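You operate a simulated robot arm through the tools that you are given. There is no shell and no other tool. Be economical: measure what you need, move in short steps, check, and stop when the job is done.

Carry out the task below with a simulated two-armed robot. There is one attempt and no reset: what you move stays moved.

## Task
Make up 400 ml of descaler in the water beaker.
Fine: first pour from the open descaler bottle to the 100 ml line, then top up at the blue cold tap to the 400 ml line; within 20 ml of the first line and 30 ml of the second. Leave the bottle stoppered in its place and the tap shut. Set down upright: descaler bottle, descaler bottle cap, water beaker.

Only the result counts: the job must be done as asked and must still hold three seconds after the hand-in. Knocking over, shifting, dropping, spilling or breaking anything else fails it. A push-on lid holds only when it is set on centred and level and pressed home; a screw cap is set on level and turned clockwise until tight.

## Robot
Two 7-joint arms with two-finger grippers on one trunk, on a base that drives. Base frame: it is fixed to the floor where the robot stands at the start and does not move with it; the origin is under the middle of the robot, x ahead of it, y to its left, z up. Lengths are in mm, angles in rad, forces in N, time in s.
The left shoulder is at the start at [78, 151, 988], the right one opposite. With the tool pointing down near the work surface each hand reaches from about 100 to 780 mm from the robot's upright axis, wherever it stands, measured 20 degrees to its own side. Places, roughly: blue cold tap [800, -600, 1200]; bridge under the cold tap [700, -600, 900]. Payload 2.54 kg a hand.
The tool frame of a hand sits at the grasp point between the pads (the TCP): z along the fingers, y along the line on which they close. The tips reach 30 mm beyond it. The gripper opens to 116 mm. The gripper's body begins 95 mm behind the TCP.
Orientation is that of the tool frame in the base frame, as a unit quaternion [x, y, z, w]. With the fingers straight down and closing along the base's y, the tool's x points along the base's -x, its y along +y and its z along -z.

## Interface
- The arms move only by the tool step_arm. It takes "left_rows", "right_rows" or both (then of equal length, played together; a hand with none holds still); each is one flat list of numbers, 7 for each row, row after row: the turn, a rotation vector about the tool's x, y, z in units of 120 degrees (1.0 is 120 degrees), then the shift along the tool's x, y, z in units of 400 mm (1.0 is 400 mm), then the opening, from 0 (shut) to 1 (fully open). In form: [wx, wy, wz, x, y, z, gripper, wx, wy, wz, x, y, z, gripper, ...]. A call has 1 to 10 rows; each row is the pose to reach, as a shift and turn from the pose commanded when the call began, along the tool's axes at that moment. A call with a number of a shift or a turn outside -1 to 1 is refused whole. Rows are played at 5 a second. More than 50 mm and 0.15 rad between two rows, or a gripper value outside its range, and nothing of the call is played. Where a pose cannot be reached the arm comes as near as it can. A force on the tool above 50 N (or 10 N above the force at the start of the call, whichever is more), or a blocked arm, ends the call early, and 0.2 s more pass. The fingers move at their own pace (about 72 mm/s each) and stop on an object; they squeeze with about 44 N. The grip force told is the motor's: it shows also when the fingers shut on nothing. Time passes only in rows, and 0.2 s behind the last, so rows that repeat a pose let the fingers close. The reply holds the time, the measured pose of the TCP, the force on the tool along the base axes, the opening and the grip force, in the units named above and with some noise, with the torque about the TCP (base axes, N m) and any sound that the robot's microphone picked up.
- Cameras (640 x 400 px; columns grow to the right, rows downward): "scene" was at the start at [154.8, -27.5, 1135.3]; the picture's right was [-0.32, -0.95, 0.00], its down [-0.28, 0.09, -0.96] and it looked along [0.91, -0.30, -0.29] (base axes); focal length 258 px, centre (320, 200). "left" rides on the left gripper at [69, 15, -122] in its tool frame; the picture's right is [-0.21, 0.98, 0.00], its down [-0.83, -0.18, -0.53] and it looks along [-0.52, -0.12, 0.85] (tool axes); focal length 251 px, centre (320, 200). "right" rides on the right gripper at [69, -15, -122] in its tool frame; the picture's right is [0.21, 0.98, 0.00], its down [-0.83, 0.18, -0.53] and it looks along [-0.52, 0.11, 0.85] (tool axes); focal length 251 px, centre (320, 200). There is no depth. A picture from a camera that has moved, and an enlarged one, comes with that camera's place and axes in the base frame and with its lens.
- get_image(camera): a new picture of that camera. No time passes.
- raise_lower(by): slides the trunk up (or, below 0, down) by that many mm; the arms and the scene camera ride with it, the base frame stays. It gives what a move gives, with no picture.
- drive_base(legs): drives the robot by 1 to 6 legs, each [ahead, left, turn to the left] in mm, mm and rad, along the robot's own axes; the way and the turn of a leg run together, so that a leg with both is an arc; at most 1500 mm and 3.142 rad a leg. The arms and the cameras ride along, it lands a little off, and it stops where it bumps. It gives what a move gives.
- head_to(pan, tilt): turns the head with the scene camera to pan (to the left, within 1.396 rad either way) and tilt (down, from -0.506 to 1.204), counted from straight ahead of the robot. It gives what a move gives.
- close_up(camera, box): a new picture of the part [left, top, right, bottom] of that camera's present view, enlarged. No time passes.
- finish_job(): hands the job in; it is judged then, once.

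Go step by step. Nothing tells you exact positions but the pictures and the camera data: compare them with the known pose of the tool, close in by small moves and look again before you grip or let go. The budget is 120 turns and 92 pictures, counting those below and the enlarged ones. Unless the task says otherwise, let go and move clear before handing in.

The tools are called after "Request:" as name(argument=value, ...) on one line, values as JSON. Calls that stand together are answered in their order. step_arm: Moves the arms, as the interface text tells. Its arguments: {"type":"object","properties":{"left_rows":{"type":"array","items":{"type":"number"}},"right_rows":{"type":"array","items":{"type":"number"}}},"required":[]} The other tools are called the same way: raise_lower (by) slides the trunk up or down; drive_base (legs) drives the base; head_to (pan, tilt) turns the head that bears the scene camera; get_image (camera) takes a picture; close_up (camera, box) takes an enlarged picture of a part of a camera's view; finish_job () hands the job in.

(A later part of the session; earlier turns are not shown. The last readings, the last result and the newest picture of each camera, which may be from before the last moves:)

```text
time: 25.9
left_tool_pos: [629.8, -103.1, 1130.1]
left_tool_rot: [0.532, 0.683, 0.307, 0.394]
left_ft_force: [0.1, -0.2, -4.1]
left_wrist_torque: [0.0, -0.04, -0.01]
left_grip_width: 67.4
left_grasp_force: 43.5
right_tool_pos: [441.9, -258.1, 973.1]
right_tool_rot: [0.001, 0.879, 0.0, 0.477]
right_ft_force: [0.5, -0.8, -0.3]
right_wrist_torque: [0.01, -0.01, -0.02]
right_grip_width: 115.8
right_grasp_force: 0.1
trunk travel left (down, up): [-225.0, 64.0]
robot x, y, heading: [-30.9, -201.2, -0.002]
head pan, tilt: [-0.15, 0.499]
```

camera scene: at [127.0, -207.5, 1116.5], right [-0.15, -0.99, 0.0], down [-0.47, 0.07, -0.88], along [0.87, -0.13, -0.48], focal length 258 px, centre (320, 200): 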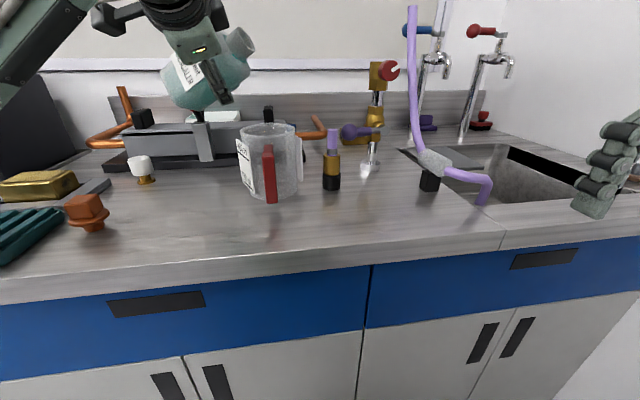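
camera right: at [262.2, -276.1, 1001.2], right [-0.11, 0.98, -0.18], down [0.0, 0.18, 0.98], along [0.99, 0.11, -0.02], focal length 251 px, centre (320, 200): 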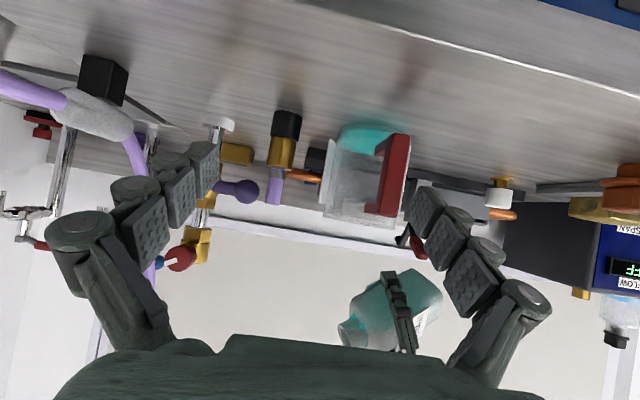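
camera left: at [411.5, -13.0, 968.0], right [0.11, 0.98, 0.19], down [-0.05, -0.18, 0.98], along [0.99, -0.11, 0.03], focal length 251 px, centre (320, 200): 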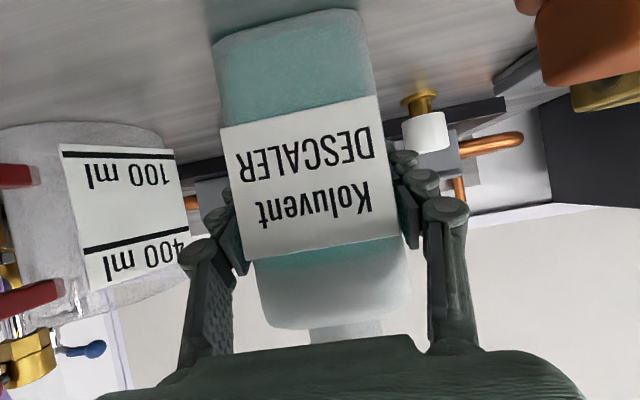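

Request:
step_arm(right_rows=[0, 0, 0, 0.056, -0.03, 0.051, 1])

Request:
get_image(camera="right")

Request:
close_up(camera="right", box=[310, 80, 470, 220])

```text
time: 26.3
left_tool_pos: [629.8, -104.0, 1130.6]
left_tool_rot: [0.532, 0.684, 0.307, 0.394]
left_ft_force: [-0.1, -0.1, -3.4]
left_wrist_torque: [0.01, -0.04, -0.01]
left_grip_width: 67.2
left_grasp_force: 44.0
right_tool_pos: [444.4, -271.6, 944.6]
right_tool_rot: [0.002, 0.879, -0.001, 0.478]
right_ft_force: [0.8, 0.1, 0.5]
right_wrist_torque: [0.0, 0.0, 0.01]
right_grip_width: 116.1
right_grasp_force: 0.1
trunk travel left (down, up): [-225.0, 64.0]
robot x, y, heading: [-29.0, -198.2, -0.002]
head pan, tilt: [-0.15, 0.499]
```

```text
56 pictures are left
camera right: at [306.0, -284.8, 954.4], right [-0.11, 0.98, -0.18], down [0.0, 0.18, 0.98], along [0.99, 0.11, -0.02], focal length 251 px, centre (320, 200)
```

right: 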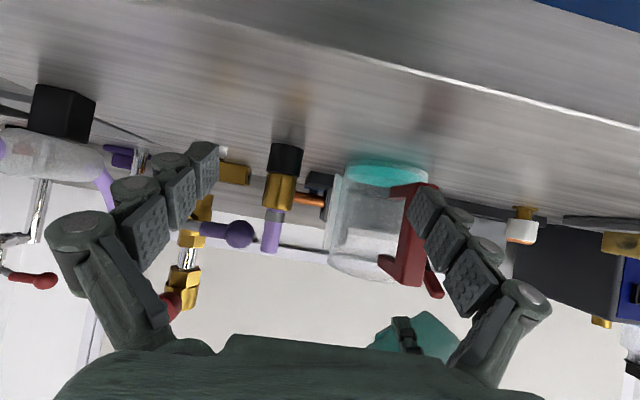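

```text
2.86 times, centred on (390, 150) of right
camera zoom: at [306.0, -284.8, 954.4], right [-0.11, 0.98, -0.18], down [0.0, 0.18, 0.98], along [0.99, 0.11, -0.02], focal length 718 px, centre (120, 343)
```

zoom: 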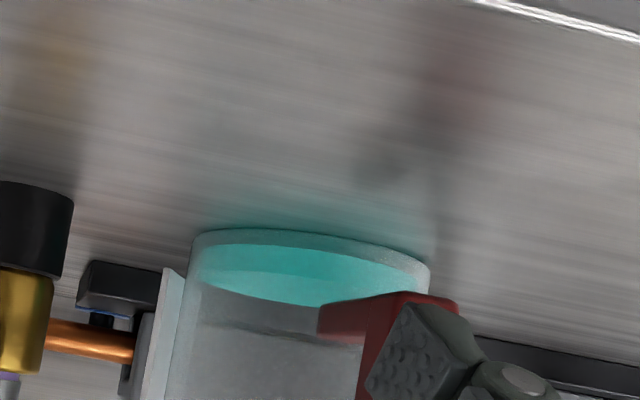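

The right-hand view can't see the marked face. The left camera sees it well from the bottle's parking pose, so I'll carry the bottle back (still gripped) and read the level from there.

Request:
step_arm(left_rows=[0, 0, -0.0702, 0.025, -0.013, -0.014, 0, 0, 0, -0.1404, 0.05, -0.026, -0.028, 0, 0, 0, -0.2106, 0.076, -0.039, -0.0425, 0, 0, 0, -0.2808, 0.101, -0.052, -0.0567, 0, 0, 0, -0.351, 0.127, -0.065, -0.071, 0, 0, 0, -0.4212, 0.152, -0.078, -0.085, 0, 0, 0, -0.4914, 0.177, -0.0905, -0.099, 0, 0, 0, -0.5616, 0.203, -0.1035, -0.113, 0, 0, 0, -0.632, 0.228, -0.1165, -0.1275, 0, 0, 0, -0.632, 0.228, -0.1165, -0.1275, 0])

Request:
step_arm(right_rows=[0, 0, 0, -0.056, -0.08, -0.051, 1, 0, 0, 0, -0.112, -0.2, -0.1, 1])

```text
time: 28.5
left_tool_pos: [550.9, -26.1, 1095.4]
left_tool_rot: [-0.002, 0.867, -0.002, 0.499]
left_ft_force: [0.0, 0.2, -3.0]
left_wrist_torque: [-0.01, -0.04, -0.03]
left_grip_width: 67.5
left_grasp_force: 44.2
right_tool_pos: [444.1, -272.0, 944.7]
right_tool_rot: [0.001, 0.879, -0.001, 0.477]
right_ft_force: [-0.3, -0.6, -0.7]
right_wrist_torque: [-0.04, 0.04, -0.02]
right_grip_width: 116.0
right_grasp_force: 0.1
trunk travel left (down, up): [-225.0, 64.0]
robot x, y, heading: [-30.1, -191.9, -0.003]
head pan, tilt: [-0.15, 0.499]
```

```text
refused: row 2 steps farther than a row can; nothing moved
```

Lowering the bottle nearly to its place and viewing the beaker from the left camera.

Request:
step_arm(left_rows=[0, 0, 0, 0.089, 0, 0.051, 0, 0, 0, 0, 0.178, 0, 0.102, 0, 0, 0, 0, 0.266, 0, 0.154, 0, 0, 0, 0, 0.266, 0, 0.154, 0])

Request:
get_image(camera="left")

Request:
close_up(camera="left", box=[0, 100, 240, 300])

```text
time: 29.5
left_tool_pos: [552.7, -26.4, 975.8]
left_tool_rot: [-0.001, 0.866, 0.0, 0.5]
left_ft_force: [0.6, -1.3, -2.8]
left_wrist_torque: [0.02, -0.04, 0.0]
left_grip_width: 67.1
left_grasp_force: 43.4
right_tool_pos: [444.8, -270.3, 945.5]
right_tool_rot: [0.002, 0.879, -0.001, 0.477]
right_ft_force: [0.1, -0.6, 0.1]
right_wrist_torque: [0.01, 0.02, 0.0]
right_grip_width: 116.0
right_grasp_force: 0.1
trunk travel left (down, up): [-225.0, 64.0]
robot x, y, heading: [-28.6, -194.7, 0.0]
head pan, tilt: [-0.15, 0.499]
```

```text
54 pictures are left
camera left: at [413.6, -12.3, 976.3], right [0.1, 0.98, 0.18], down [-0.05, -0.18, 0.98], along [0.99, -0.11, 0.03], focal length 251 px, centre (320, 200)
```

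left: 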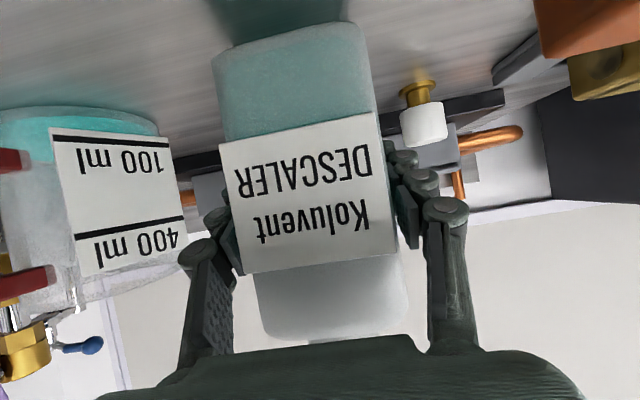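

```text
2.00 times, centred on (120, 200) of left
camera zoom: at [413.6, -12.3, 976.3], right [0.1, 0.98, 0.18], down [-0.05, -0.18, 0.98], along [0.99, -0.11, 0.03], focal length 503 px, centre (720, 200)
```

zoom: 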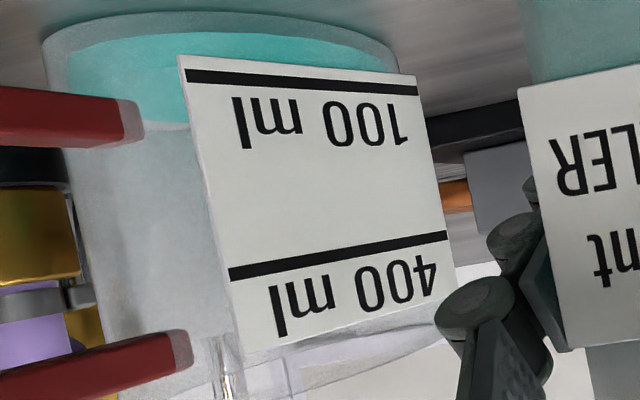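

Readings scatter between 50 and 80 ml. I'll slide the right hand camera sideways, nearly closed, to see the marked face at line height.

Request:
step_arm(right_rows=[0, 0, 0, 0, 0.08, 0, 0.3, 0, 0, 0, 0.01, 0.17, 0.004, 0.3, 0, 0, 0, 0.037, 0.265, 0.012, 0.3, 0, 0, 0, 0.037, 0.265, 0.012, 0.3])

Request:
get_image(camera="right")

```text
time: 30.5
left_tool_pos: [553.4, -26.8, 976.3]
left_tool_rot: [-0.001, 0.866, 0.0, 0.499]
left_ft_force: [-0.7, 0.5, -3.7]
left_wrist_torque: [0.03, -0.03, -0.02]
left_grip_width: 67.1
left_grasp_force: 44.5
right_tool_pos: [443.1, -259.6, 944.2]
right_tool_rot: [0.002, 0.879, -0.001, 0.477]
right_ft_force: [0.1, -0.6, 0.0]
right_wrist_torque: [0.0, 0.03, 0.0]
right_grip_width: 35.1
right_grasp_force: 0.1
right hand out of reach, approached as far as the arm can: row 1, 2, 3, 4
trunk travel left (down, up): [-225.0, 64.0]
robot x, y, heading: [-27.4, -192.5, -0.006]
head pan, tilt: [-0.15, 0.499]
```

```text
52 pictures are left
camera right: at [304.0, -272.7, 952.8], right [-0.11, 0.98, -0.18], down [0.0, 0.18, 0.98], along [0.99, 0.11, -0.02], focal length 251 px, centre (320, 200)
```

right: 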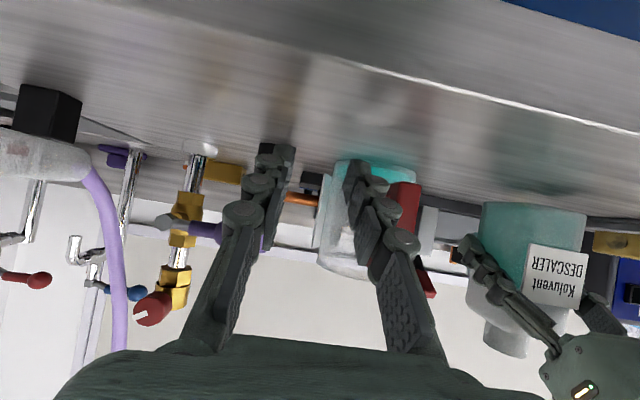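

Not reachable. I'll set the bottle down in its place, release and back off, so the left camera can go low for an exact reading (the bottle can be picked up again).

Request:
step_arm(left_rows=[0, 0, 0, 0.011, 0, 0.006, 0, 0, 0, 0, 0.0206, 0, 0.0119, 0, 0, 0, 0, 0.0206, 0, 0.0119, 0])

```text
time: 31.3
left_tool_pos: [550.5, -26.7, 966.2]
left_tool_rot: [-0.002, 0.866, 0.0, 0.499]
left_ft_force: [0.5, 0.5, -4.0]
left_wrist_torque: [-0.02, -0.03, 0.01]
left_grip_width: 67.1
left_grasp_force: 43.8
right_tool_pos: [443.3, -258.4, 944.5]
right_tool_rot: [0.002, 0.879, -0.002, 0.477]
right_ft_force: [-0.7, -0.1, 0.2]
right_wrist_torque: [-0.02, 0.0, -0.04]
right_grip_width: 34.7
right_grasp_force: 0.0
trunk travel left (down, up): [-225.0, 64.0]
robot x, y, heading: [-29.4, -194.7, -0.003]
head pan, tilt: [-0.15, 0.499]
```

Request:
step_arm(left_rows=[0, 0, 0, 0.0022, 0, 0.00125, 0, 0, 0, 0, 0.0043, 0, 0.0025, 0])

```text
time: 31.9
left_tool_pos: [551.2, -27.6, 963.8]
left_tool_rot: [-0.001, 0.866, -0.001, 0.499]
left_ft_force: [0.2, -0.4, -3.2]
left_wrist_torque: [0.01, -0.03, 0.02]
left_grip_width: 67.1
left_grasp_force: 44.1
right_tool_pos: [444.0, -259.8, 942.5]
right_tool_rot: [0.002, 0.879, -0.001, 0.477]
right_ft_force: [-0.6, -0.2, 0.2]
right_wrist_torque: [0.0, 0.0, 0.0]
right_grip_width: 34.7
right_grasp_force: 0.0
trunk travel left (down, up): [-225.0, 64.0]
robot x, y, heading: [-28.0, -193.2, -0.002]
head pan, tilt: [-0.15, 0.499]
```

Request:
step_arm(left_rows=[0, 0, 0, 0.0022, 0, 0.00125, 0, 0, 0, 0, 0.0043, 0, 0.0025, 0])

Request:
close_up(camera="scene", box=[100, 80, 300, 240])

```text
time: 32.5
left_tool_pos: [551.5, -27.2, 962.1]
left_tool_rot: [-0.002, 0.866, 0.0, 0.501]
left_ft_force: [0.5, 1.9, 0.7]
left_wrist_torque: [-0.03, -0.18, 0.06]
left_grip_width: 67.1
left_grasp_force: 44.1
right_tool_pos: [442.7, -257.5, 943.5]
right_tool_rot: [0.002, 0.879, -0.001, 0.477]
right_ft_force: [-0.2, 0.9, 0.2]
right_wrist_torque: [-0.01, 0.05, 0.0]
right_grip_width: 34.8
right_grasp_force: 0.1
trunk travel left (down, up): [-225.0, 64.0]
robot x, y, heading: [-28.2, -195.2, 0.001]
head pan, tilt: [-0.15, 0.499]
```

```text
2.50 times, centred on (200, 160) of scene
camera zoom: at [126.8, -207.5, 1116.6], right [-0.15, -0.99, 0.0], down [-0.47, 0.07, -0.88], along [0.87, -0.13, -0.48], focal length 644 px, centre (620, 300)
```

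zoom: 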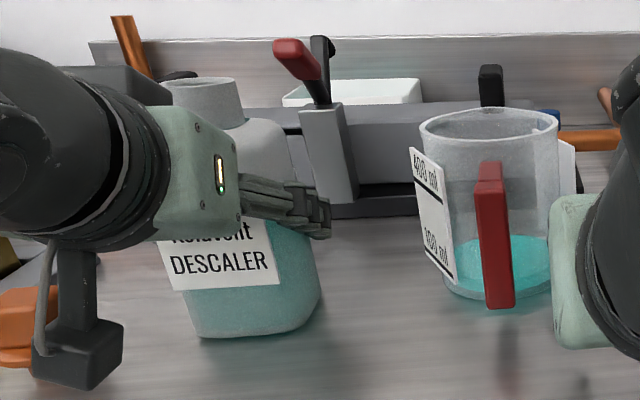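

Contact felt; the bottle is on the table. Releasing and backing off.

Request:
step_arm(left_rows=[0, 0, 0, 0, 0, 0, 0.7, 0, 0, 0, 0, 0, 0, 1, 0, 0, 0, 0, 0, 0, 1, 0, 0, 0, 0, 0, -0.11, 1, 0, 0, 0, 0, 0, -0.225, 1, 0, 0, 0, 0, 0, -0.225, 1])

Request:
get_image(camera="left")

Request:
close_up(camera="scene", box=[60, 80, 300, 240])

```text
time: 33.9
left_tool_pos: [472.7, -24.2, 1005.4]
left_tool_rot: [-0.002, 0.866, 0.0, 0.501]
left_ft_force: [-0.6, -0.6, 0.3]
left_wrist_torque: [-0.01, -0.01, 0.01]
left_grip_width: 116.0
left_grasp_force: 0.1
right_tool_pos: [443.5, -259.1, 942.7]
right_tool_rot: [0.002, 0.879, -0.001, 0.476]
right_ft_force: [-0.2, 0.2, 0.0]
right_wrist_torque: [0.01, -0.02, 0.04]
right_grip_width: 34.8
right_grasp_force: 0.0
trunk travel left (down, up): [-225.0, 64.0]
robot x, y, heading: [-30.9, -197.5, 0.002]
head pan, tilt: [-0.15, 0.499]
```

```text
50 pictures are left
camera left: at [333.3, -9.4, 1007.2], right [0.1, 0.98, 0.18], down [-0.05, -0.18, 0.98], along [0.99, -0.11, 0.03], focal length 251 px, centre (320, 200)
```

left: 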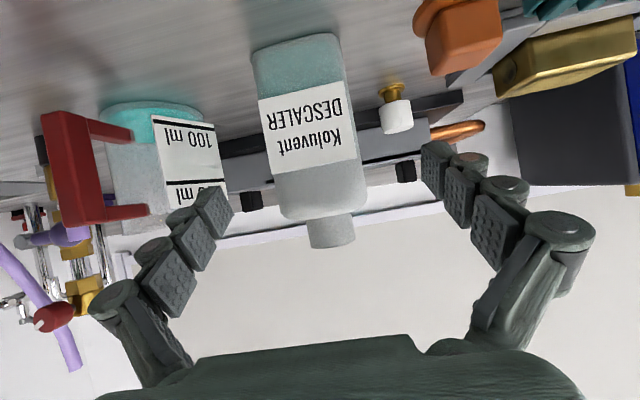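

```text
2.50 times, centred on (180, 160) of scene
camera zoom: at [126.8, -207.6, 1116.5], right [-0.15, -0.99, 0.0], down [-0.47, 0.07, -0.88], along [0.87, -0.13, -0.48], focal length 644 px, centre (670, 300)
```

zoom: 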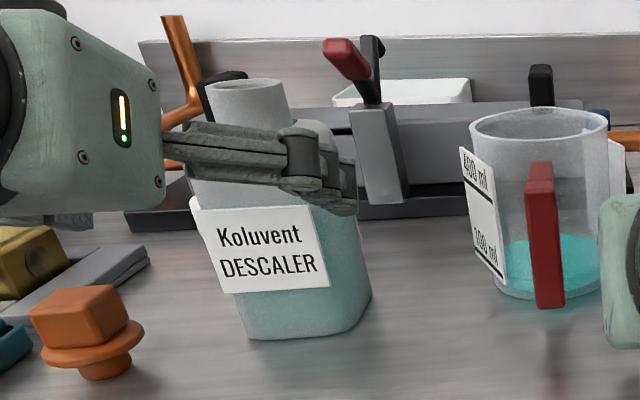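

Bottle stands upright in place. Now lowering the left camera to line height in front of the beaker's scale.

Request:
step_arm(left_rows=[0, 0, 0, 0.066, -0.06, -0.003, 1, 0, 0, 0, 0.133, -0.118, -0.006, 1, 0, 0, 0, 0.199, -0.1775, -0.009, 1, 0, 0, 0, 0.199, -0.1775, -0.009, 1])

Request:
get_image(camera="left")

```text
time: 34.9
left_tool_pos: [452.4, -113.5, 946.1]
left_tool_rot: [-0.002, 0.866, 0.0, 0.499]
left_ft_force: [0.2, -1.3, -0.4]
left_wrist_torque: [0.01, 0.01, -0.03]
left_grip_width: 115.9
left_grasp_force: 0.0
left hand out of reach, approached as far as the arm can: row 1, 2, 3, 4
right_tool_pos: [442.0, -258.4, 942.9]
right_tool_rot: [0.002, 0.879, -0.001, 0.477]
right_ft_force: [0.1, -0.1, 0.5]
right_wrist_torque: [0.0, -0.03, 0.0]
right_grip_width: 35.0
right_grasp_force: 0.1
trunk travel left (down, up): [-225.0, 64.0]
robot x, y, heading: [-27.4, -193.8, 0.003]
head pan, tilt: [-0.15, 0.499]
```

```text
48 pictures are left
camera left: at [314.5, -98.0, 948.0], right [0.1, 0.98, 0.18], down [-0.05, -0.18, 0.98], along [0.99, -0.11, 0.03], focal length 251 px, centre (320, 200)
```

left: 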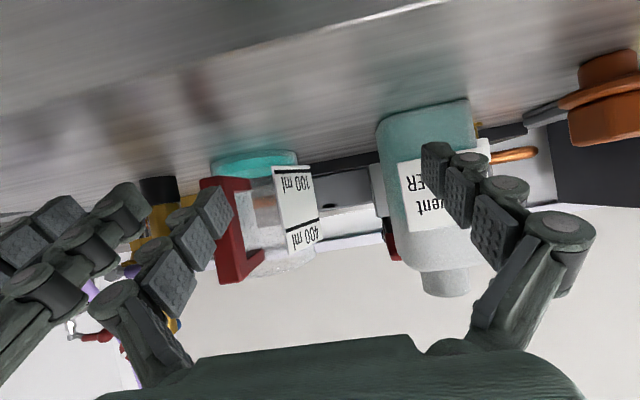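

Request:
close_up(camera="left", box=[195, 130, 335, 230])

```text
4.00 times, centred on (265, 180) of left
camera zoom: at [314.5, -98.0, 948.0], right [0.1, 0.98, 0.18], down [-0.05, -0.18, 0.98], along [0.99, -0.11, 0.03], focal length 1006 px, centre (540, 280)
```

zoom: 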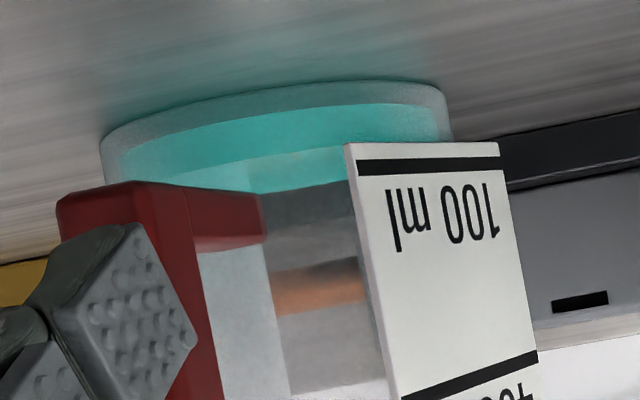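

Clear reading: floor 906, surface 915, 100 ml line 923.4 — about 53 ml in, so ~47 ml more. Re-gripping the bottle.

Request:
step_arm(left_rows=[0, 0, 0, -0.09, 0.05, -0.02, 1, 0, 0, 0, -0.153, 0.14, -0.0305, 1, 0, 0, 0, -0.153, 0.224, -0.0305, 1, 0, 0, 0, -0.153, 0.22, -0.0305, 1, 0, 0, 0, -0.153, 0.2165, 0.085, 1, 0, 0, 0, -0.153, 0.2165, 0.1945, 1, 0, 0, 0, -0.153, 0.2165, 0.1945, 1])

Request:
get_image(camera="left")

```text
time: 36.5
left_tool_pos: [551.1, -27.7, 959.3]
left_tool_rot: [-0.001, 0.866, 0.0, 0.5]
left_ft_force: [-0.2, 0.8, 0.3]
left_wrist_torque: [0.03, -0.03, 0.02]
left_grip_width: 116.1
left_grasp_force: 0.1
right_tool_pos: [443.6, -258.8, 945.0]
right_tool_rot: [0.002, 0.879, -0.001, 0.478]
right_ft_force: [-0.3, 0.3, 0.5]
right_wrist_torque: [0.0, -0.01, 0.0]
right_grip_width: 34.9
right_grasp_force: 0.1
trunk travel left (down, up): [-225.0, 64.0]
robot x, y, heading: [-32.8, -194.0, -0.0]
head pan, tilt: [-0.15, 0.499]
```

```text
46 pictures are left
camera left: at [411.3, -13.1, 960.8], right [0.1, 0.98, 0.18], down [-0.05, -0.18, 0.98], along [0.99, -0.11, 0.03], focal length 251 px, centre (320, 200)
```

left: 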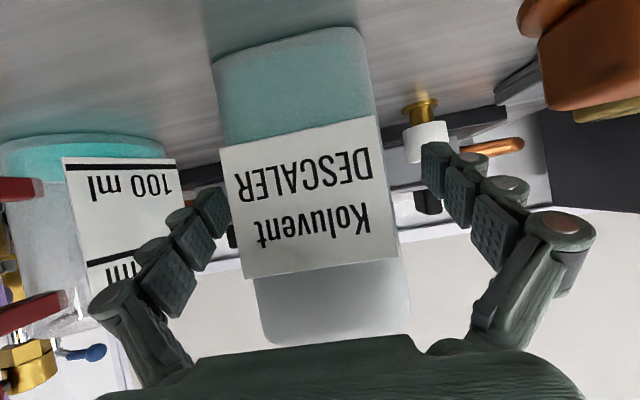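

Good alignment; gripping and lifting.

Request:
step_arm(left_rows=[0, 0, 0, 0, 0, 0, 0, 0, 0, 0, 0, 0, 0, 0, 0, 0, 0, 0, 0, 0, 0, 0, 0, 0, 0, 0, 0, 0, 0, 0, 0, -0.05, 0, -0.029, 0, 0, 0, 0, -0.13, 0, -0.075, 0, 0, 0, 0, -0.215, 0, -0.124, 0, 0, 0, 0, -0.301, 0, -0.174, 0, 0, 0, 0, -0.301, 0, -0.174, 0])

```text
time: 38.5
left_tool_pos: [550.7, -29.5, 1099.3]
left_tool_rot: [-0.001, 0.866, 0.0, 0.501]
left_ft_force: [-0.3, 0.4, -3.2]
left_wrist_torque: [0.0, -0.02, 0.02]
left_grip_width: 67.0
left_grasp_force: 44.1
right_tool_pos: [442.5, -259.2, 944.1]
right_tool_rot: [0.003, 0.879, -0.001, 0.477]
right_ft_force: [0.7, 0.0, -0.8]
right_wrist_torque: [0.03, 0.02, 0.03]
right_grip_width: 35.0
right_grasp_force: 0.1
trunk travel left (down, up): [-225.0, 64.0]
robot x, y, heading: [-29.4, -195.3, -0.003]
head pan, tilt: [-0.15, 0.499]
```

Request:
step_arm(left_rows=[0, 0, 0.0703, -0.019, -0.019, 0.015, 0, 0, 0, 0.1406, -0.037, -0.0375, 0.03, 0, 0, 0, 0.211, -0.056, -0.056, 0.0455, 0, 0, 0, 0.281, -0.075, -0.075, 0.061, 0, 0, 0, 0.3515, -0.093, -0.094, 0.076, 0, 0, 0, 0.422, -0.112, -0.113, 0.091, 0, 0, 0, 0.492, -0.131, -0.131, 0.106, 0, 0, 0, 0.5624, -0.149, -0.15, 0.121, 0, 0, 0, 0.633, -0.168, -0.169, 0.1365, 0, 0, 0, 0.67, -0.168, -0.169, 0.1365, 0])

Request:
close_up(camera="scene", box=[165, 10, 365, 210])

```text
time: 40.7
left_tool_pos: [633.9, -95.0, 1129.9]
left_tool_rot: [0.56, 0.662, 0.322, 0.381]
left_ft_force: [0.0, -0.2, -4.4]
left_wrist_torque: [0.0, -0.06, 0.03]
left_grip_width: 67.3
left_grasp_force: 43.7
right_tool_pos: [442.7, -257.8, 944.9]
right_tool_rot: [0.002, 0.879, -0.001, 0.477]
right_ft_force: [0.4, -1.2, 0.3]
right_wrist_torque: [0.02, -0.02, 0.03]
right_grip_width: 34.6
right_grasp_force: 0.1
trunk travel left (down, up): [-225.0, 64.0]
robot x, y, heading: [-27.7, -195.2, -0.003]
head pan, tilt: [-0.15, 0.499]
```

```text
2.00 times, centred on (265, 110) of scene
camera zoom: at [127.1, -207.5, 1116.5], right [-0.15, -0.99, 0.0], down [-0.47, 0.07, -0.88], along [0.87, -0.13, -0.48], focal length 515 px, centre (430, 380)
```

zoom: 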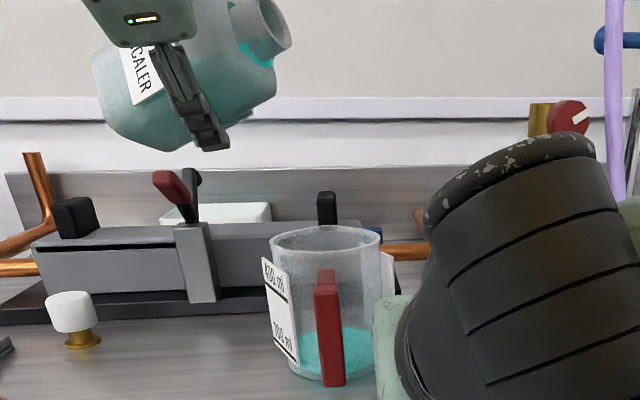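

Shifting slightly right to centre the stream and tilting further.

Request:
step_arm(left_rows=[0, 0, 0.0, -0.019, -0.007, -0.0065, 0, 0, 0, 0.02, -0.019, -0.007, -0.0065, 0])

Request:
close_up(camera="scene", box=[165, 10, 365, 210])

```text
time: 41.3
left_tool_pos: [629.9, -103.2, 1130.7]
left_tool_rot: [0.572, 0.65, 0.33, 0.375]
left_ft_force: [-0.7, -0.2, -3.1]
left_wrist_torque: [-0.06, -0.03, -0.01]
left_grip_width: 67.3
left_grasp_force: 44.2
right_tool_pos: [442.8, -258.7, 943.6]
right_tool_rot: [0.003, 0.879, -0.002, 0.478]
right_ft_force: [0.2, 0.2, -0.6]
right_wrist_torque: [0.0, 0.01, -0.02]
right_grip_width: 35.1
right_grasp_force: 0.0
trunk travel left (down, up): [-225.0, 64.0]
robot x, y, heading: [-28.0, -195.7, -0.006]
head pan, tilt: [-0.15, 0.499]
```

```text
2.00 times, centred on (265, 110) of scene
camera zoom: at [127.1, -207.5, 1116.5], right [-0.15, -0.99, 0.0], down [-0.47, 0.07, -0.88], along [0.87, -0.13, -0.48], focal length 515 px, centre (430, 380)
```

zoom: 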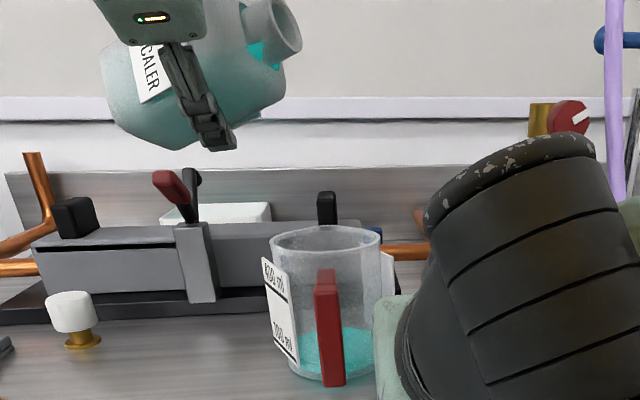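

Request:
step_arm(left_rows=[0, 0, 0.022, 0, 0, 0, 0, 0, 0, 0.03, 0, 0, 0, 0])

Request:
close_up(camera="scene", box=[165, 10, 365, 210])

```text
time: 41.9
left_tool_pos: [630.0, -102.7, 1130.0]
left_tool_rot: [0.592, 0.633, 0.342, 0.364]
left_ft_force: [0.5, 0.4, -2.6]
left_wrist_torque: [-0.01, -0.04, 0.0]
left_grip_width: 67.2
left_grasp_force: 43.9
right_tool_pos: [444.0, -259.6, 943.0]
right_tool_rot: [0.002, 0.879, -0.001, 0.477]
right_ft_force: [-0.1, 0.7, 0.2]
right_wrist_torque: [-0.01, -0.02, 0.01]
right_grip_width: 34.9
right_grasp_force: 0.0
trunk travel left (down, up): [-225.0, 64.0]
robot x, y, heading: [-32.7, -196.0, -0.003]
head pan, tilt: [-0.15, 0.499]
```

```text
2.00 times, centred on (265, 110) of scene
camera zoom: at [127.1, -207.6, 1116.5], right [-0.15, -0.99, 0.0], down [-0.47, 0.07, -0.88], along [0.87, -0.13, -0.48], focal length 515 px, centre (430, 380)
```

zoom: 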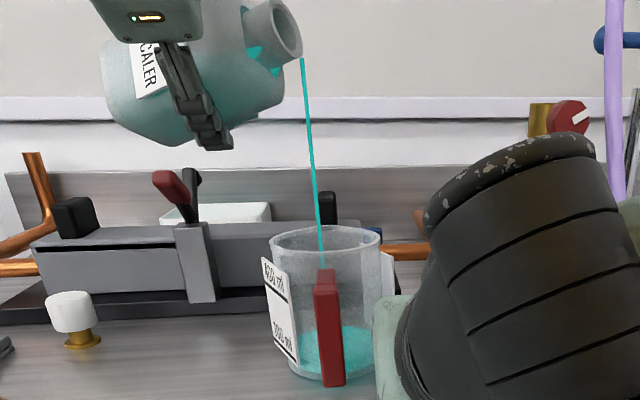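

Flowing centrally. Holding ~1.6 s.

Request:
step_arm(left_rows=[0, 0, 0, 0, 0, 0, 0, 0, 0, 0, 0, 0, 0, 0, 0, 0, 0.005, 0, 0, 0, 0, 0, 0, 0.005, 0, 0, 0, 0, 0, 0, 0.005, 0, 0, 0, 0, 0, 0, 0.008, 0, 0, 0, 0, 0, 0, 0.008, 0, 0, 0, 0])

Request:
close_up(camera="scene", box=[225, 110, 345, 210])

```text
time: 43.5
left_tool_pos: [630.4, -102.1, 1131.7]
left_tool_rot: [0.597, 0.628, 0.344, 0.362]
left_ft_force: [-0.7, -0.6, -4.0]
left_wrist_torque: [0.04, -0.03, -0.01]
left_grip_width: 67.2
left_grasp_force: 44.5
right_tool_pos: [443.4, -259.7, 943.4]
right_tool_rot: [0.003, 0.879, -0.002, 0.477]
right_ft_force: [0.6, -0.4, 0.0]
right_wrist_torque: [0.01, 0.0, 0.01]
right_grip_width: 34.6
right_grasp_force: 0.0
trunk travel left (down, up): [-225.0, 64.0]
robot x, y, heading: [-27.9, -195.6, 0.005]
head pan, tilt: [-0.15, 0.499]
```

```text
4.00 times, centred on (285, 160) of scene
camera zoom: at [127.1, -207.6, 1116.5], right [-0.15, -0.99, 0.0], down [-0.47, 0.07, -0.88], along [0.87, -0.13, -0.48], focal length 1030 px, centre (460, 360)
```

zoom: 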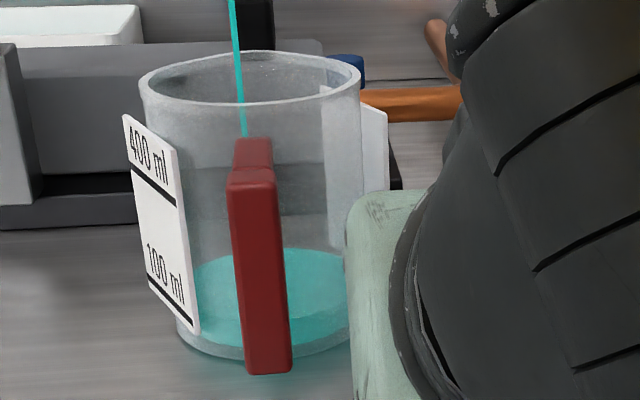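

About 74 ml now. Holding another 1.4 s.

Request:
step_arm(left_rows=[0, 0, 0.004, 0, 0, 0, 0, 0, 0, 0.004, 0, 0, 0, 0, 0, 0, 0.004, 0, 0, 0, 0, 0, 0, 0.006, 0, 0, 0, 0, 0, 0, 0.006, 0, 0, 0, 0, 0, 0, 0.006, 0, 0, 0, 0])

Request:
close_up(camera="scene", box=[225, 110, 345, 210])

```text
time: 44.9
left_tool_pos: [629.5, -101.7, 1130.8]
left_tool_rot: [0.601, 0.624, 0.347, 0.359]
left_ft_force: [-0.2, 1.0, -3.1]
left_wrist_torque: [-0.01, 0.0, 0.0]
left_grip_width: 67.1
left_grasp_force: 43.9
right_tool_pos: [444.1, -258.0, 943.7]
right_tool_rot: [0.002, 0.879, -0.001, 0.477]
right_ft_force: [-0.1, -0.4, 0.1]
right_wrist_torque: [0.01, -0.01, -0.03]
right_grip_width: 34.8
right_grasp_force: 0.0
trunk travel left (down, up): [-225.0, 64.0]
robot x, y, heading: [-29.8, -194.5, -0.002]
head pan, tilt: [-0.15, 0.499]
```

```text
4.00 times, centred on (285, 160) of scene
camera zoom: at [127.1, -207.6, 1116.5], right [-0.15, -0.99, 0.0], down [-0.47, 0.07, -0.88], along [0.87, -0.13, -0.48], focal length 1030 px, centre (460, 360)
```

zoom: 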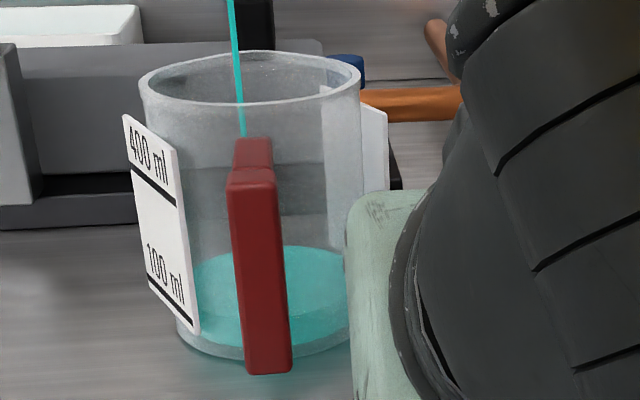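

About 83–85 ml. One more second, then righting the bottle.

Request:
step_arm(left_rows=[0, 0, 0.005, 0, 0, 0, 0, 0, 0, 0.006, 0, 0, 0, 0, 0, 0, 0.006, 0, 0, 0, 0, 0, 0, 0.008, 0, 0, 0, 0, 0, 0, 0.008, 0, 0, 0, 0, 0, 0, -0.06, 0, 0, 0, 0, 0, 0, -0.12, 0, 0, 0, 0])

Request:
close_up(camera="scene", box=[225, 110, 345, 210])

```text
time: 46.5
left_tool_pos: [628.9, -102.5, 1130.5]
left_tool_rot: [0.518, 0.695, 0.298, 0.401]
left_ft_force: [0.6, 0.0, -3.4]
left_wrist_torque: [-0.02, -0.06, 0.0]
left_grip_width: 67.2
left_grasp_force: 43.8
right_tool_pos: [443.8, -258.8, 944.1]
right_tool_rot: [0.002, 0.879, -0.001, 0.477]
right_ft_force: [-0.8, -0.2, -0.3]
right_wrist_torque: [0.03, -0.01, 0.02]
right_grip_width: 34.8
right_grasp_force: 0.0
trunk travel left (down, up): [-225.0, 64.0]
robot x, y, heading: [-28.1, -196.4, -0.004]
head pan, tilt: [-0.15, 0.499]
```

```text
4.00 times, centred on (285, 160) of scene
camera zoom: at [127.1, -207.6, 1116.5], right [-0.15, -0.99, 0.0], down [-0.47, 0.07, -0.88], along [0.87, -0.13, -0.48], focal length 1030 px, centre (460, 360)
```

zoom: 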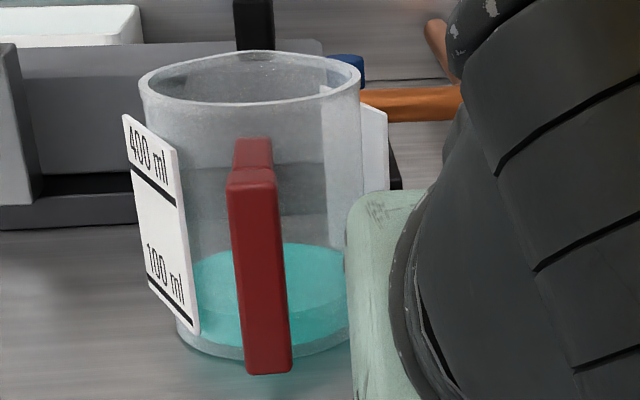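

About 93 ml. Returning the bottle upright to above its place.

Request:
step_arm(left_rows=[0, 0, -0.068, 0.025, -0.0116, -0.0144, 0, 0, 0, -0.136, 0.05, -0.0232, -0.029, 0, 0, 0, -0.204, 0.075, -0.035, -0.0433, 0, 0, 0, -0.272, 0.1, -0.0465, -0.0578, 0, 0, 0, -0.34, 0.125, -0.058, -0.072, 0, 0, 0, -0.408, 0.15, -0.07, -0.0867, 0, 0, 0, -0.476, 0.1755, -0.081, -0.101, 0, 0, 0, -0.544, 0.2, -0.093, -0.1156, 0, 0, 0, -0.612, 0.2255, -0.1045, -0.13, 0, 0, 0, -0.612, 0.2255, -0.1045, -0.13, 0])

```text
time: 48.7
left_tool_pos: [550.3, -26.9, 1102.0]
left_tool_rot: [0.0, 0.866, 0.001, 0.5]
left_ft_force: [-1.2, 0.7, -2.6]
left_wrist_torque: [-0.02, -0.03, 0.0]
left_grip_width: 67.1
left_grasp_force: 44.2
right_tool_pos: [442.4, -259.6, 944.5]
right_tool_rot: [0.003, 0.879, -0.002, 0.478]
right_ft_force: [0.4, 0.3, 0.5]
right_wrist_torque: [-0.03, 0.0, -0.02]
right_grip_width: 35.1
right_grasp_force: 0.0
trunk travel left (down, up): [-225.0, 64.0]
robot x, y, heading: [-28.0, -196.8, 0.0]
head pan, tilt: [-0.15, 0.499]
```

Request:
step_arm(left_rows=[0, 0, 0, 0.08, 0, 0.046, 0, 0, 0, 0, 0.16, 0, 0.092, 0, 0, 0, 0, 0.24, 0, 0.138, 0, 0, 0, 0, 0.29, 0, 0.1675, 0, 0, 0, 0, 0.303, 0, 0.175, 0, 0, 0, 0, 0.303, 0, 0.175, 0])

```text
time: 50.1
left_tool_pos: [549.7, -27.2, 962.3]
left_tool_rot: [0.001, 0.866, 0.0, 0.5]
left_ft_force: [0.1, 0.2, -3.3]
left_wrist_torque: [-0.04, 0.01, 0.0]
left_grip_width: 67.1
left_grasp_force: 43.3
right_tool_pos: [443.7, -259.2, 943.0]
right_tool_rot: [0.002, 0.879, -0.001, 0.477]
right_ft_force: [0.6, 0.4, 0.2]
right_wrist_torque: [-0.01, 0.05, -0.03]
right_grip_width: 34.8
right_grasp_force: 0.0
trunk travel left (down, up): [-225.0, 64.0]
robot x, y, heading: [-29.4, -194.4, -0.003]
head pan, tilt: [-0.15, 0.499]
```

Lowering the last few millimetres until the weight comes off.

Request:
step_arm(left_rows=[0, 0, 0, 0.0033, 0, 0.0019, 0, 0, 0, 0, 0.0065, 0, 0.00375, 0])

```text
time: 50.7
left_tool_pos: [548.5, -28.1, 960.3]
left_tool_rot: [0.0, 0.865, 0.0, 0.502]
left_ft_force: [-1.6, -1.3, 8.4]
left_wrist_torque: [-0.42, 0.51, 0.04]
left_grip_width: 67.3
left_grasp_force: 44.0
right_tool_pos: [441.7, -259.5, 945.3]
right_tool_rot: [0.002, 0.879, -0.001, 0.477]
right_ft_force: [-0.1, -0.1, 0.3]
right_wrist_torque: [0.01, 0.02, -0.04]
right_grip_width: 34.9
right_grasp_force: 0.1
trunk travel left (down, up): [-225.0, 64.0]
robot x, y, heading: [-27.7, -200.5, -0.002]
head pan, tilt: [-0.15, 0.499]
```

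Seated. Releasing, backing off.

Request:
step_arm(left_rows=[0, 0, 0, 0, 0, 0, 0.7, 0, 0, 0, 0, 0, 0, 1, 0, 0, 0, 0, 0, 0, 1, 0, 0, 0, 0, 0, -0.11, 1, 0, 0, 0, 0, 0, -0.225, 1, 0, 0, 0, 0, -0.08, -0.225, 1, 0, 0, 0, 0.06, -0.15, -0.225, 1, 0, 0, 0, 0.13, -0.2, -0.225, 1, 0, 0, 0, 0.13, -0.21, -0.225, 1])

Request:
get_image(camera="left")

```text
time: 52.7
left_tool_pos: [447.6, -113.4, 958.7]
left_tool_rot: [0.0, 0.866, 0.002, 0.5]
left_ft_force: [-0.4, -0.8, 0.0]
left_wrist_torque: [0.0, 0.03, -0.05]
left_grip_width: 116.1
left_grasp_force: 0.1
left hand out of reach, approached as far as the arm can: row 8
right_tool_pos: [442.0, -258.9, 943.9]
right_tool_rot: [0.002, 0.879, 0.0, 0.477]
right_ft_force: [0.1, -0.5, -0.5]
right_wrist_torque: [0.0, 0.0, -0.01]
right_grip_width: 34.5
right_grasp_force: 0.0
trunk travel left (down, up): [-225.0, 64.0]
robot x, y, heading: [-30.3, -195.3, -0.003]
head pan, tilt: [-0.15, 0.499]
```

```text
39 pictures are left
camera left: at [308.6, -98.0, 961.7], right [0.11, 0.98, 0.19], down [-0.05, -0.18, 0.98], along [0.99, -0.11, 0.03], focal length 251 px, centre (320, 200)
```

left: 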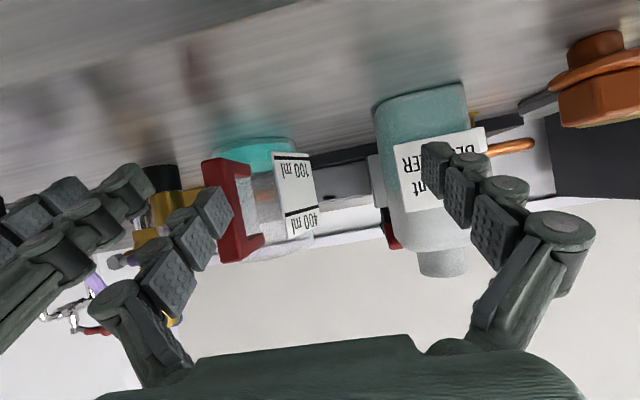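

Request:
close_up(camera="left", box=[195, 115, 335, 215])

```text
4.00 times, centred on (265, 165) of left
camera zoom: at [308.6, -98.0, 961.7], right [0.11, 0.98, 0.19], down [-0.05, -0.18, 0.98], along [0.99, -0.11, 0.03], focal length 1006 px, centre (540, 340)
```

zoom: 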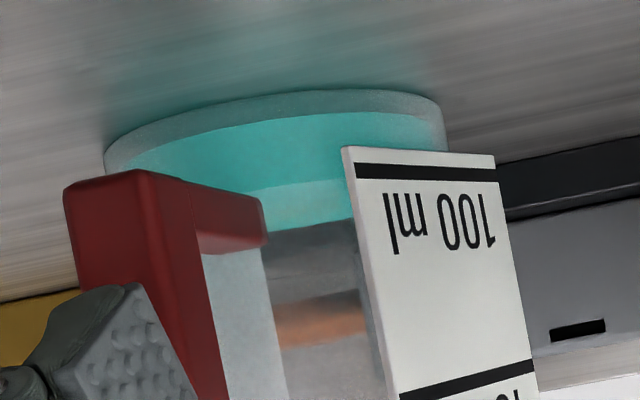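

Exact reading: about 81–82 ml — just inside, but I'd rather be nearer 100. I'll pick the bottle up once more and add ~15 ml.

Request:
step_arm(left_rows=[0, 0, 0, -0.09, 0.05, 0, 1, 0, 0, 0, -0.127, 0.13, -0.006, 1, 0, 0, 0, -0.127, 0.216, -0.006, 1, 0, 0, 0, -0.127, 0.216, 0.108, 1, 0, 0, 0, -0.127, 0.216, 0.222, 1, 0, 0, 0, -0.127, 0.216, 0.222, 1, 0, 0, 0, -0.127, 0.216, 0.222, 0, 0, 0, 0, -0.127, 0.216, 0.222, 0, 0, 0, 0, -0.127, 0.216, 0.222, 0, 0, 0, 0, -0.127, 0.216, 0.222, 0])

```text
time: 54.9
left_tool_pos: [548.9, -20.2, 963.0]
left_tool_rot: [-0.001, 0.866, 0.002, 0.5]
left_ft_force: [0.8, -1.0, 1.1]
left_wrist_torque: [-0.2, -0.05, 0.05]
left_grip_width: 67.5
left_grasp_force: 44.0
right_tool_pos: [443.4, -259.0, 943.2]
right_tool_rot: [0.002, 0.879, 0.0, 0.478]
right_ft_force: [0.5, -0.6, -0.1]
right_wrist_torque: [-0.02, -0.03, -0.02]
right_grip_width: 34.6
right_grasp_force: 0.1
trunk travel left (down, up): [-225.0, 64.0]
robot x, y, heading: [-28.6, -194.9, -0.001]
head pan, tilt: [-0.15, 0.499]
```

Request:
step_arm(left_rows=[0, 0, 0, -0.05, 0, -0.029, 0, 0, 0, 0, -0.13, 0, -0.075, 0, 0, 0, 0, -0.215, 0, -0.124, 0, 0, 0, 0, -0.297, 0, -0.171, 0, 0, 0, 0, -0.297, -0.01, -0.171, 0])

Request:
step_arm(left_rows=[0, 0, 0.0703, -0.019, -0.02, 0.015, 0, 0, 0, 0.1406, -0.037, -0.04, 0.03, 0, 0, 0, 0.211, -0.056, -0.061, 0.0455, 0, 0, 0, 0.281, -0.075, -0.083, 0.061, 0, 0, 0, 0.3515, -0.093, -0.103, 0.076, 0, 0, 0, 0.422, -0.112, -0.124, 0.091, 0, 0, 0, 0.492, -0.131, -0.145, 0.106, 0, 0, 0, 0.5624, -0.149, -0.167, 0.121, 0, 0, 0, 0.633, -0.168, -0.19, 0.1365, 0, 0, 0, 0.7, -0.168, -0.19, 0.1365, 0])

Request:
close_up(camera="scene", box=[165, 10, 365, 210])

```text
time: 56.1
left_tool_pos: [548.3, -28.3, 1097.4]
left_tool_rot: [0.0, 0.866, 0.001, 0.499]
left_ft_force: [-0.5, 0.3, -3.0]
left_wrist_torque: [-0.02, -0.01, -0.01]
left_grip_width: 67.3
left_grasp_force: 43.6
right_tool_pos: [444.1, -258.8, 943.2]
right_tool_rot: [0.003, 0.879, -0.002, 0.477]
right_ft_force: [0.4, 0.6, -0.3]
right_wrist_torque: [-0.01, 0.01, 0.01]
right_grip_width: 34.7
right_grasp_force: 0.0
trunk travel left (down, up): [-225.0, 64.0]
robot x, y, heading: [-29.8, -191.1, -0.002]
head pan, tilt: [-0.15, 0.499]
```

```text
time: 58.3
left_tool_pos: [632.4, -106.0, 1124.7]
left_tool_rot: [0.58, 0.643, 0.336, 0.371]
left_ft_force: [-0.5, -1.3, -2.5]
left_wrist_torque: [-0.02, 0.01, 0.01]
left_grip_width: 67.4
left_grasp_force: 44.4
right_tool_pos: [442.3, -259.2, 943.1]
right_tool_rot: [0.002, 0.879, -0.001, 0.477]
right_ft_force: [1.1, 0.5, -0.1]
right_wrist_torque: [0.0, 0.0, 0.0]
right_grip_width: 34.9
right_grasp_force: 0.0
trunk travel left (down, up): [-225.0, 64.0]
robot x, y, heading: [-30.2, -194.0, -0.003]
head pan, tilt: [-0.15, 0.499]
```

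```text
2.00 times, centred on (265, 110) of scene
camera zoom: at [127.1, -207.5, 1116.5], right [-0.15, -0.99, 0.0], down [-0.47, 0.07, -0.88], along [0.87, -0.13, -0.48], focal length 515 px, centre (430, 380)
```

zoom: 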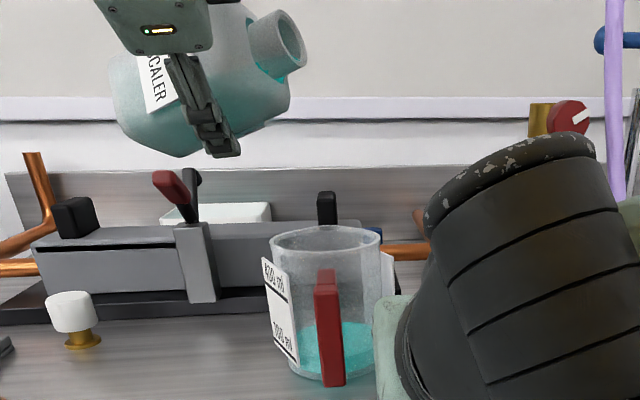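

Request:
step_arm(left_rows=[0, 0, 0.03, 0, 0, 0, 0, 0, 0, 0.045, 0, 0, 0, 0, 0, 0, 0.05, 0, 0, 0, 0, 0, 0, 0.05, 0, 0, 0, 0])

Request:
close_up(camera="scene", box=[225, 10, 345, 210])

```text
time: 59.3
left_tool_pos: [629.9, -105.4, 1125.7]
left_tool_rot: [0.612, 0.613, 0.354, 0.352]
left_ft_force: [0.6, -0.3, -2.4]
left_wrist_torque: [-0.04, -0.03, -0.04]
left_grip_width: 67.3
left_grasp_force: 44.0
right_tool_pos: [442.7, -260.0, 944.2]
right_tool_rot: [0.002, 0.879, -0.001, 0.477]
right_ft_force: [-0.2, 0.2, 0.5]
right_wrist_torque: [0.02, 0.01, 0.01]
right_grip_width: 34.8
right_grasp_force: 0.0
trunk travel left (down, up): [-225.0, 64.0]
robot x, y, heading: [-27.7, -197.9, -0.008]
head pan, tilt: [-0.15, 0.499]
```

```text
2.00 times, centred on (285, 110) of scene
camera zoom: at [127.1, -207.6, 1116.5], right [-0.15, -0.99, 0.0], down [-0.47, 0.07, -0.88], along [0.87, -0.13, -0.48], focal length 515 px, centre (390, 380)
```

zoom: 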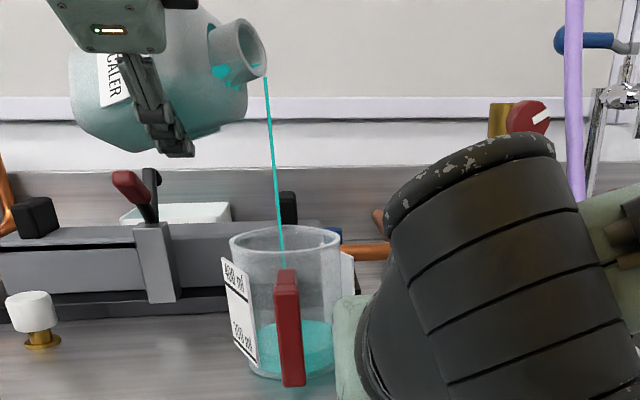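

Request:
step_arm(left_rows=[0, 0, 0, 0, 0, 0, 0, 0, 0, 0, 0, 0, 0, 0, 0, 0, 0.003, 0, 0, 0, 0, 0, 0, 0.003, 0, 0, 0, 0, 0, 0, -0.06, 0, 0, 0, 0, 0, 0, -0.13, 0, 0, 0, 0])

Request:
close_up(camera="scene", box=[225, 110, 345, 210])

```text
time: 60.7
left_tool_pos: [631.8, -104.6, 1126.0]
left_tool_rot: [0.523, 0.69, 0.302, 0.398]
left_ft_force: [-0.7, 0.0, -3.4]
left_wrist_torque: [0.01, -0.03, 0.02]
left_grip_width: 67.2
left_grasp_force: 44.4
right_tool_pos: [442.4, -257.5, 943.5]
right_tool_rot: [0.002, 0.879, -0.001, 0.477]
right_ft_force: [0.0, -1.0, -0.1]
right_wrist_torque: [0.01, -0.02, 0.03]
right_grip_width: 34.9
right_grasp_force: 0.1
trunk travel left (down, up): [-225.0, 64.0]
robot x, y, heading: [-30.7, -192.8, -0.004]
head pan, tilt: [-0.15, 0.499]
```

```text
4.00 times, centred on (285, 160) of scene
camera zoom: at [127.1, -207.6, 1116.5], right [-0.15, -0.99, 0.0], down [-0.47, 0.07, -0.88], along [0.87, -0.13, -0.48], focal length 1030 px, centre (460, 360)
```

zoom: 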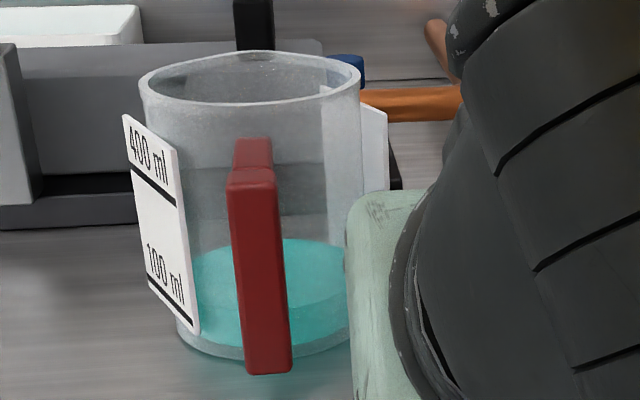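

About 94 ml — good. Returning the bottle to its place.

Request:
step_arm(left_rows=[0, 0, -0.0688, 0.0258, -0.0116, -0.0158, 0, 0, 0, -0.1376, 0.0516, -0.0232, -0.0317, 0, 0, 0, -0.2063, 0.0773, -0.0348, -0.0475, 0, 0, 0, -0.2751, 0.1031, -0.0464, -0.0633, 0, 0, 0, -0.3439, 0.1289, -0.058, -0.0792, 0, 0, 0, -0.4127, 0.1547, -0.0697, -0.095, 0, 0, 0, -0.4814, 0.1804, -0.0813, -0.1108, 0, 0, 0, -0.5502, 0.2062, -0.0929, -0.1267, 0, 0, 0, -0.619, 0.232, -0.1045, -0.1425, 0, 0, 0, -0.619, 0.232, -0.1045, -0.1425, 0])

Request:
step_arm(left_rows=[0, 0, 0, 0.08, 0, 0.046, 0, 0, 0, 0, 0.16, 0, 0.092, 0, 0, 0, 0, 0.23, 0, 0.133, 0, 0, 0, 0, 0.275, 0, 0.159, 0, 0, 0, 0, 0.288, 0, 0.166, 0, 0, 0, 0, 0.288, 0, 0.166, 0])

```text
time: 62.9
left_tool_pos: [548.6, -26.8, 1094.3]
left_tool_rot: [0.0, 0.866, 0.002, 0.499]
left_ft_force: [0.7, -0.5, -2.3]
left_wrist_torque: [0.02, -0.05, -0.02]
left_grip_width: 67.1
left_grasp_force: 44.1
right_tool_pos: [442.8, -258.9, 943.7]
right_tool_rot: [0.001, 0.879, -0.001, 0.477]
right_ft_force: [0.5, -1.0, 0.2]
right_wrist_torque: [-0.03, 0.02, 0.02]
right_grip_width: 34.8
right_grasp_force: 0.0
trunk travel left (down, up): [-225.0, 64.0]
robot x, y, heading: [-32.3, -195.1, -0.003]
head pan, tilt: [-0.15, 0.499]
```

```text
time: 64.3
left_tool_pos: [550.5, -26.6, 963.3]
left_tool_rot: [0.002, 0.866, 0.001, 0.499]
left_ft_force: [-0.3, 0.2, -3.5]
left_wrist_torque: [-0.02, -0.03, -0.01]
left_grip_width: 67.0
left_grasp_force: 44.0
right_tool_pos: [443.6, -259.1, 943.6]
right_tool_rot: [0.002, 0.879, -0.001, 0.477]
right_ft_force: [0.1, -0.7, 0.2]
right_wrist_torque: [0.03, 0.02, 0.0]
right_grip_width: 35.0
right_grasp_force: 0.0
trunk travel left (down, up): [-225.0, 64.0]
robot x, y, heading: [-29.6, -198.2, -0.0]
head pan, tilt: [-0.15, 0.499]
```

Request:
step_arm(left_rows=[0, 0, 0, 0.002, 0, 0.00115, 0, 0, 0, 0, 0.004, 0, 0.0023, 0])

```text
time: 64.9
left_tool_pos: [549.7, -25.5, 962.6]
left_tool_rot: [0.001, 0.865, 0.001, 0.502]
left_ft_force: [1.5, 1.3, 2.6]
left_wrist_torque: [-0.16, 0.1, 0.05]
left_grip_width: 67.1
left_grasp_force: 44.2
right_tool_pos: [443.2, -259.6, 944.5]
right_tool_rot: [0.002, 0.879, -0.001, 0.477]
right_ft_force: [-0.4, -0.3, 0.1]
right_wrist_torque: [-0.01, -0.02, 0.01]
right_grip_width: 34.6
right_grasp_force: 0.0
trunk travel left (down, up): [-225.0, 64.0]
robot x, y, heading: [-30.4, -195.1, -0.001]
head pan, tilt: [-0.15, 0.499]
```

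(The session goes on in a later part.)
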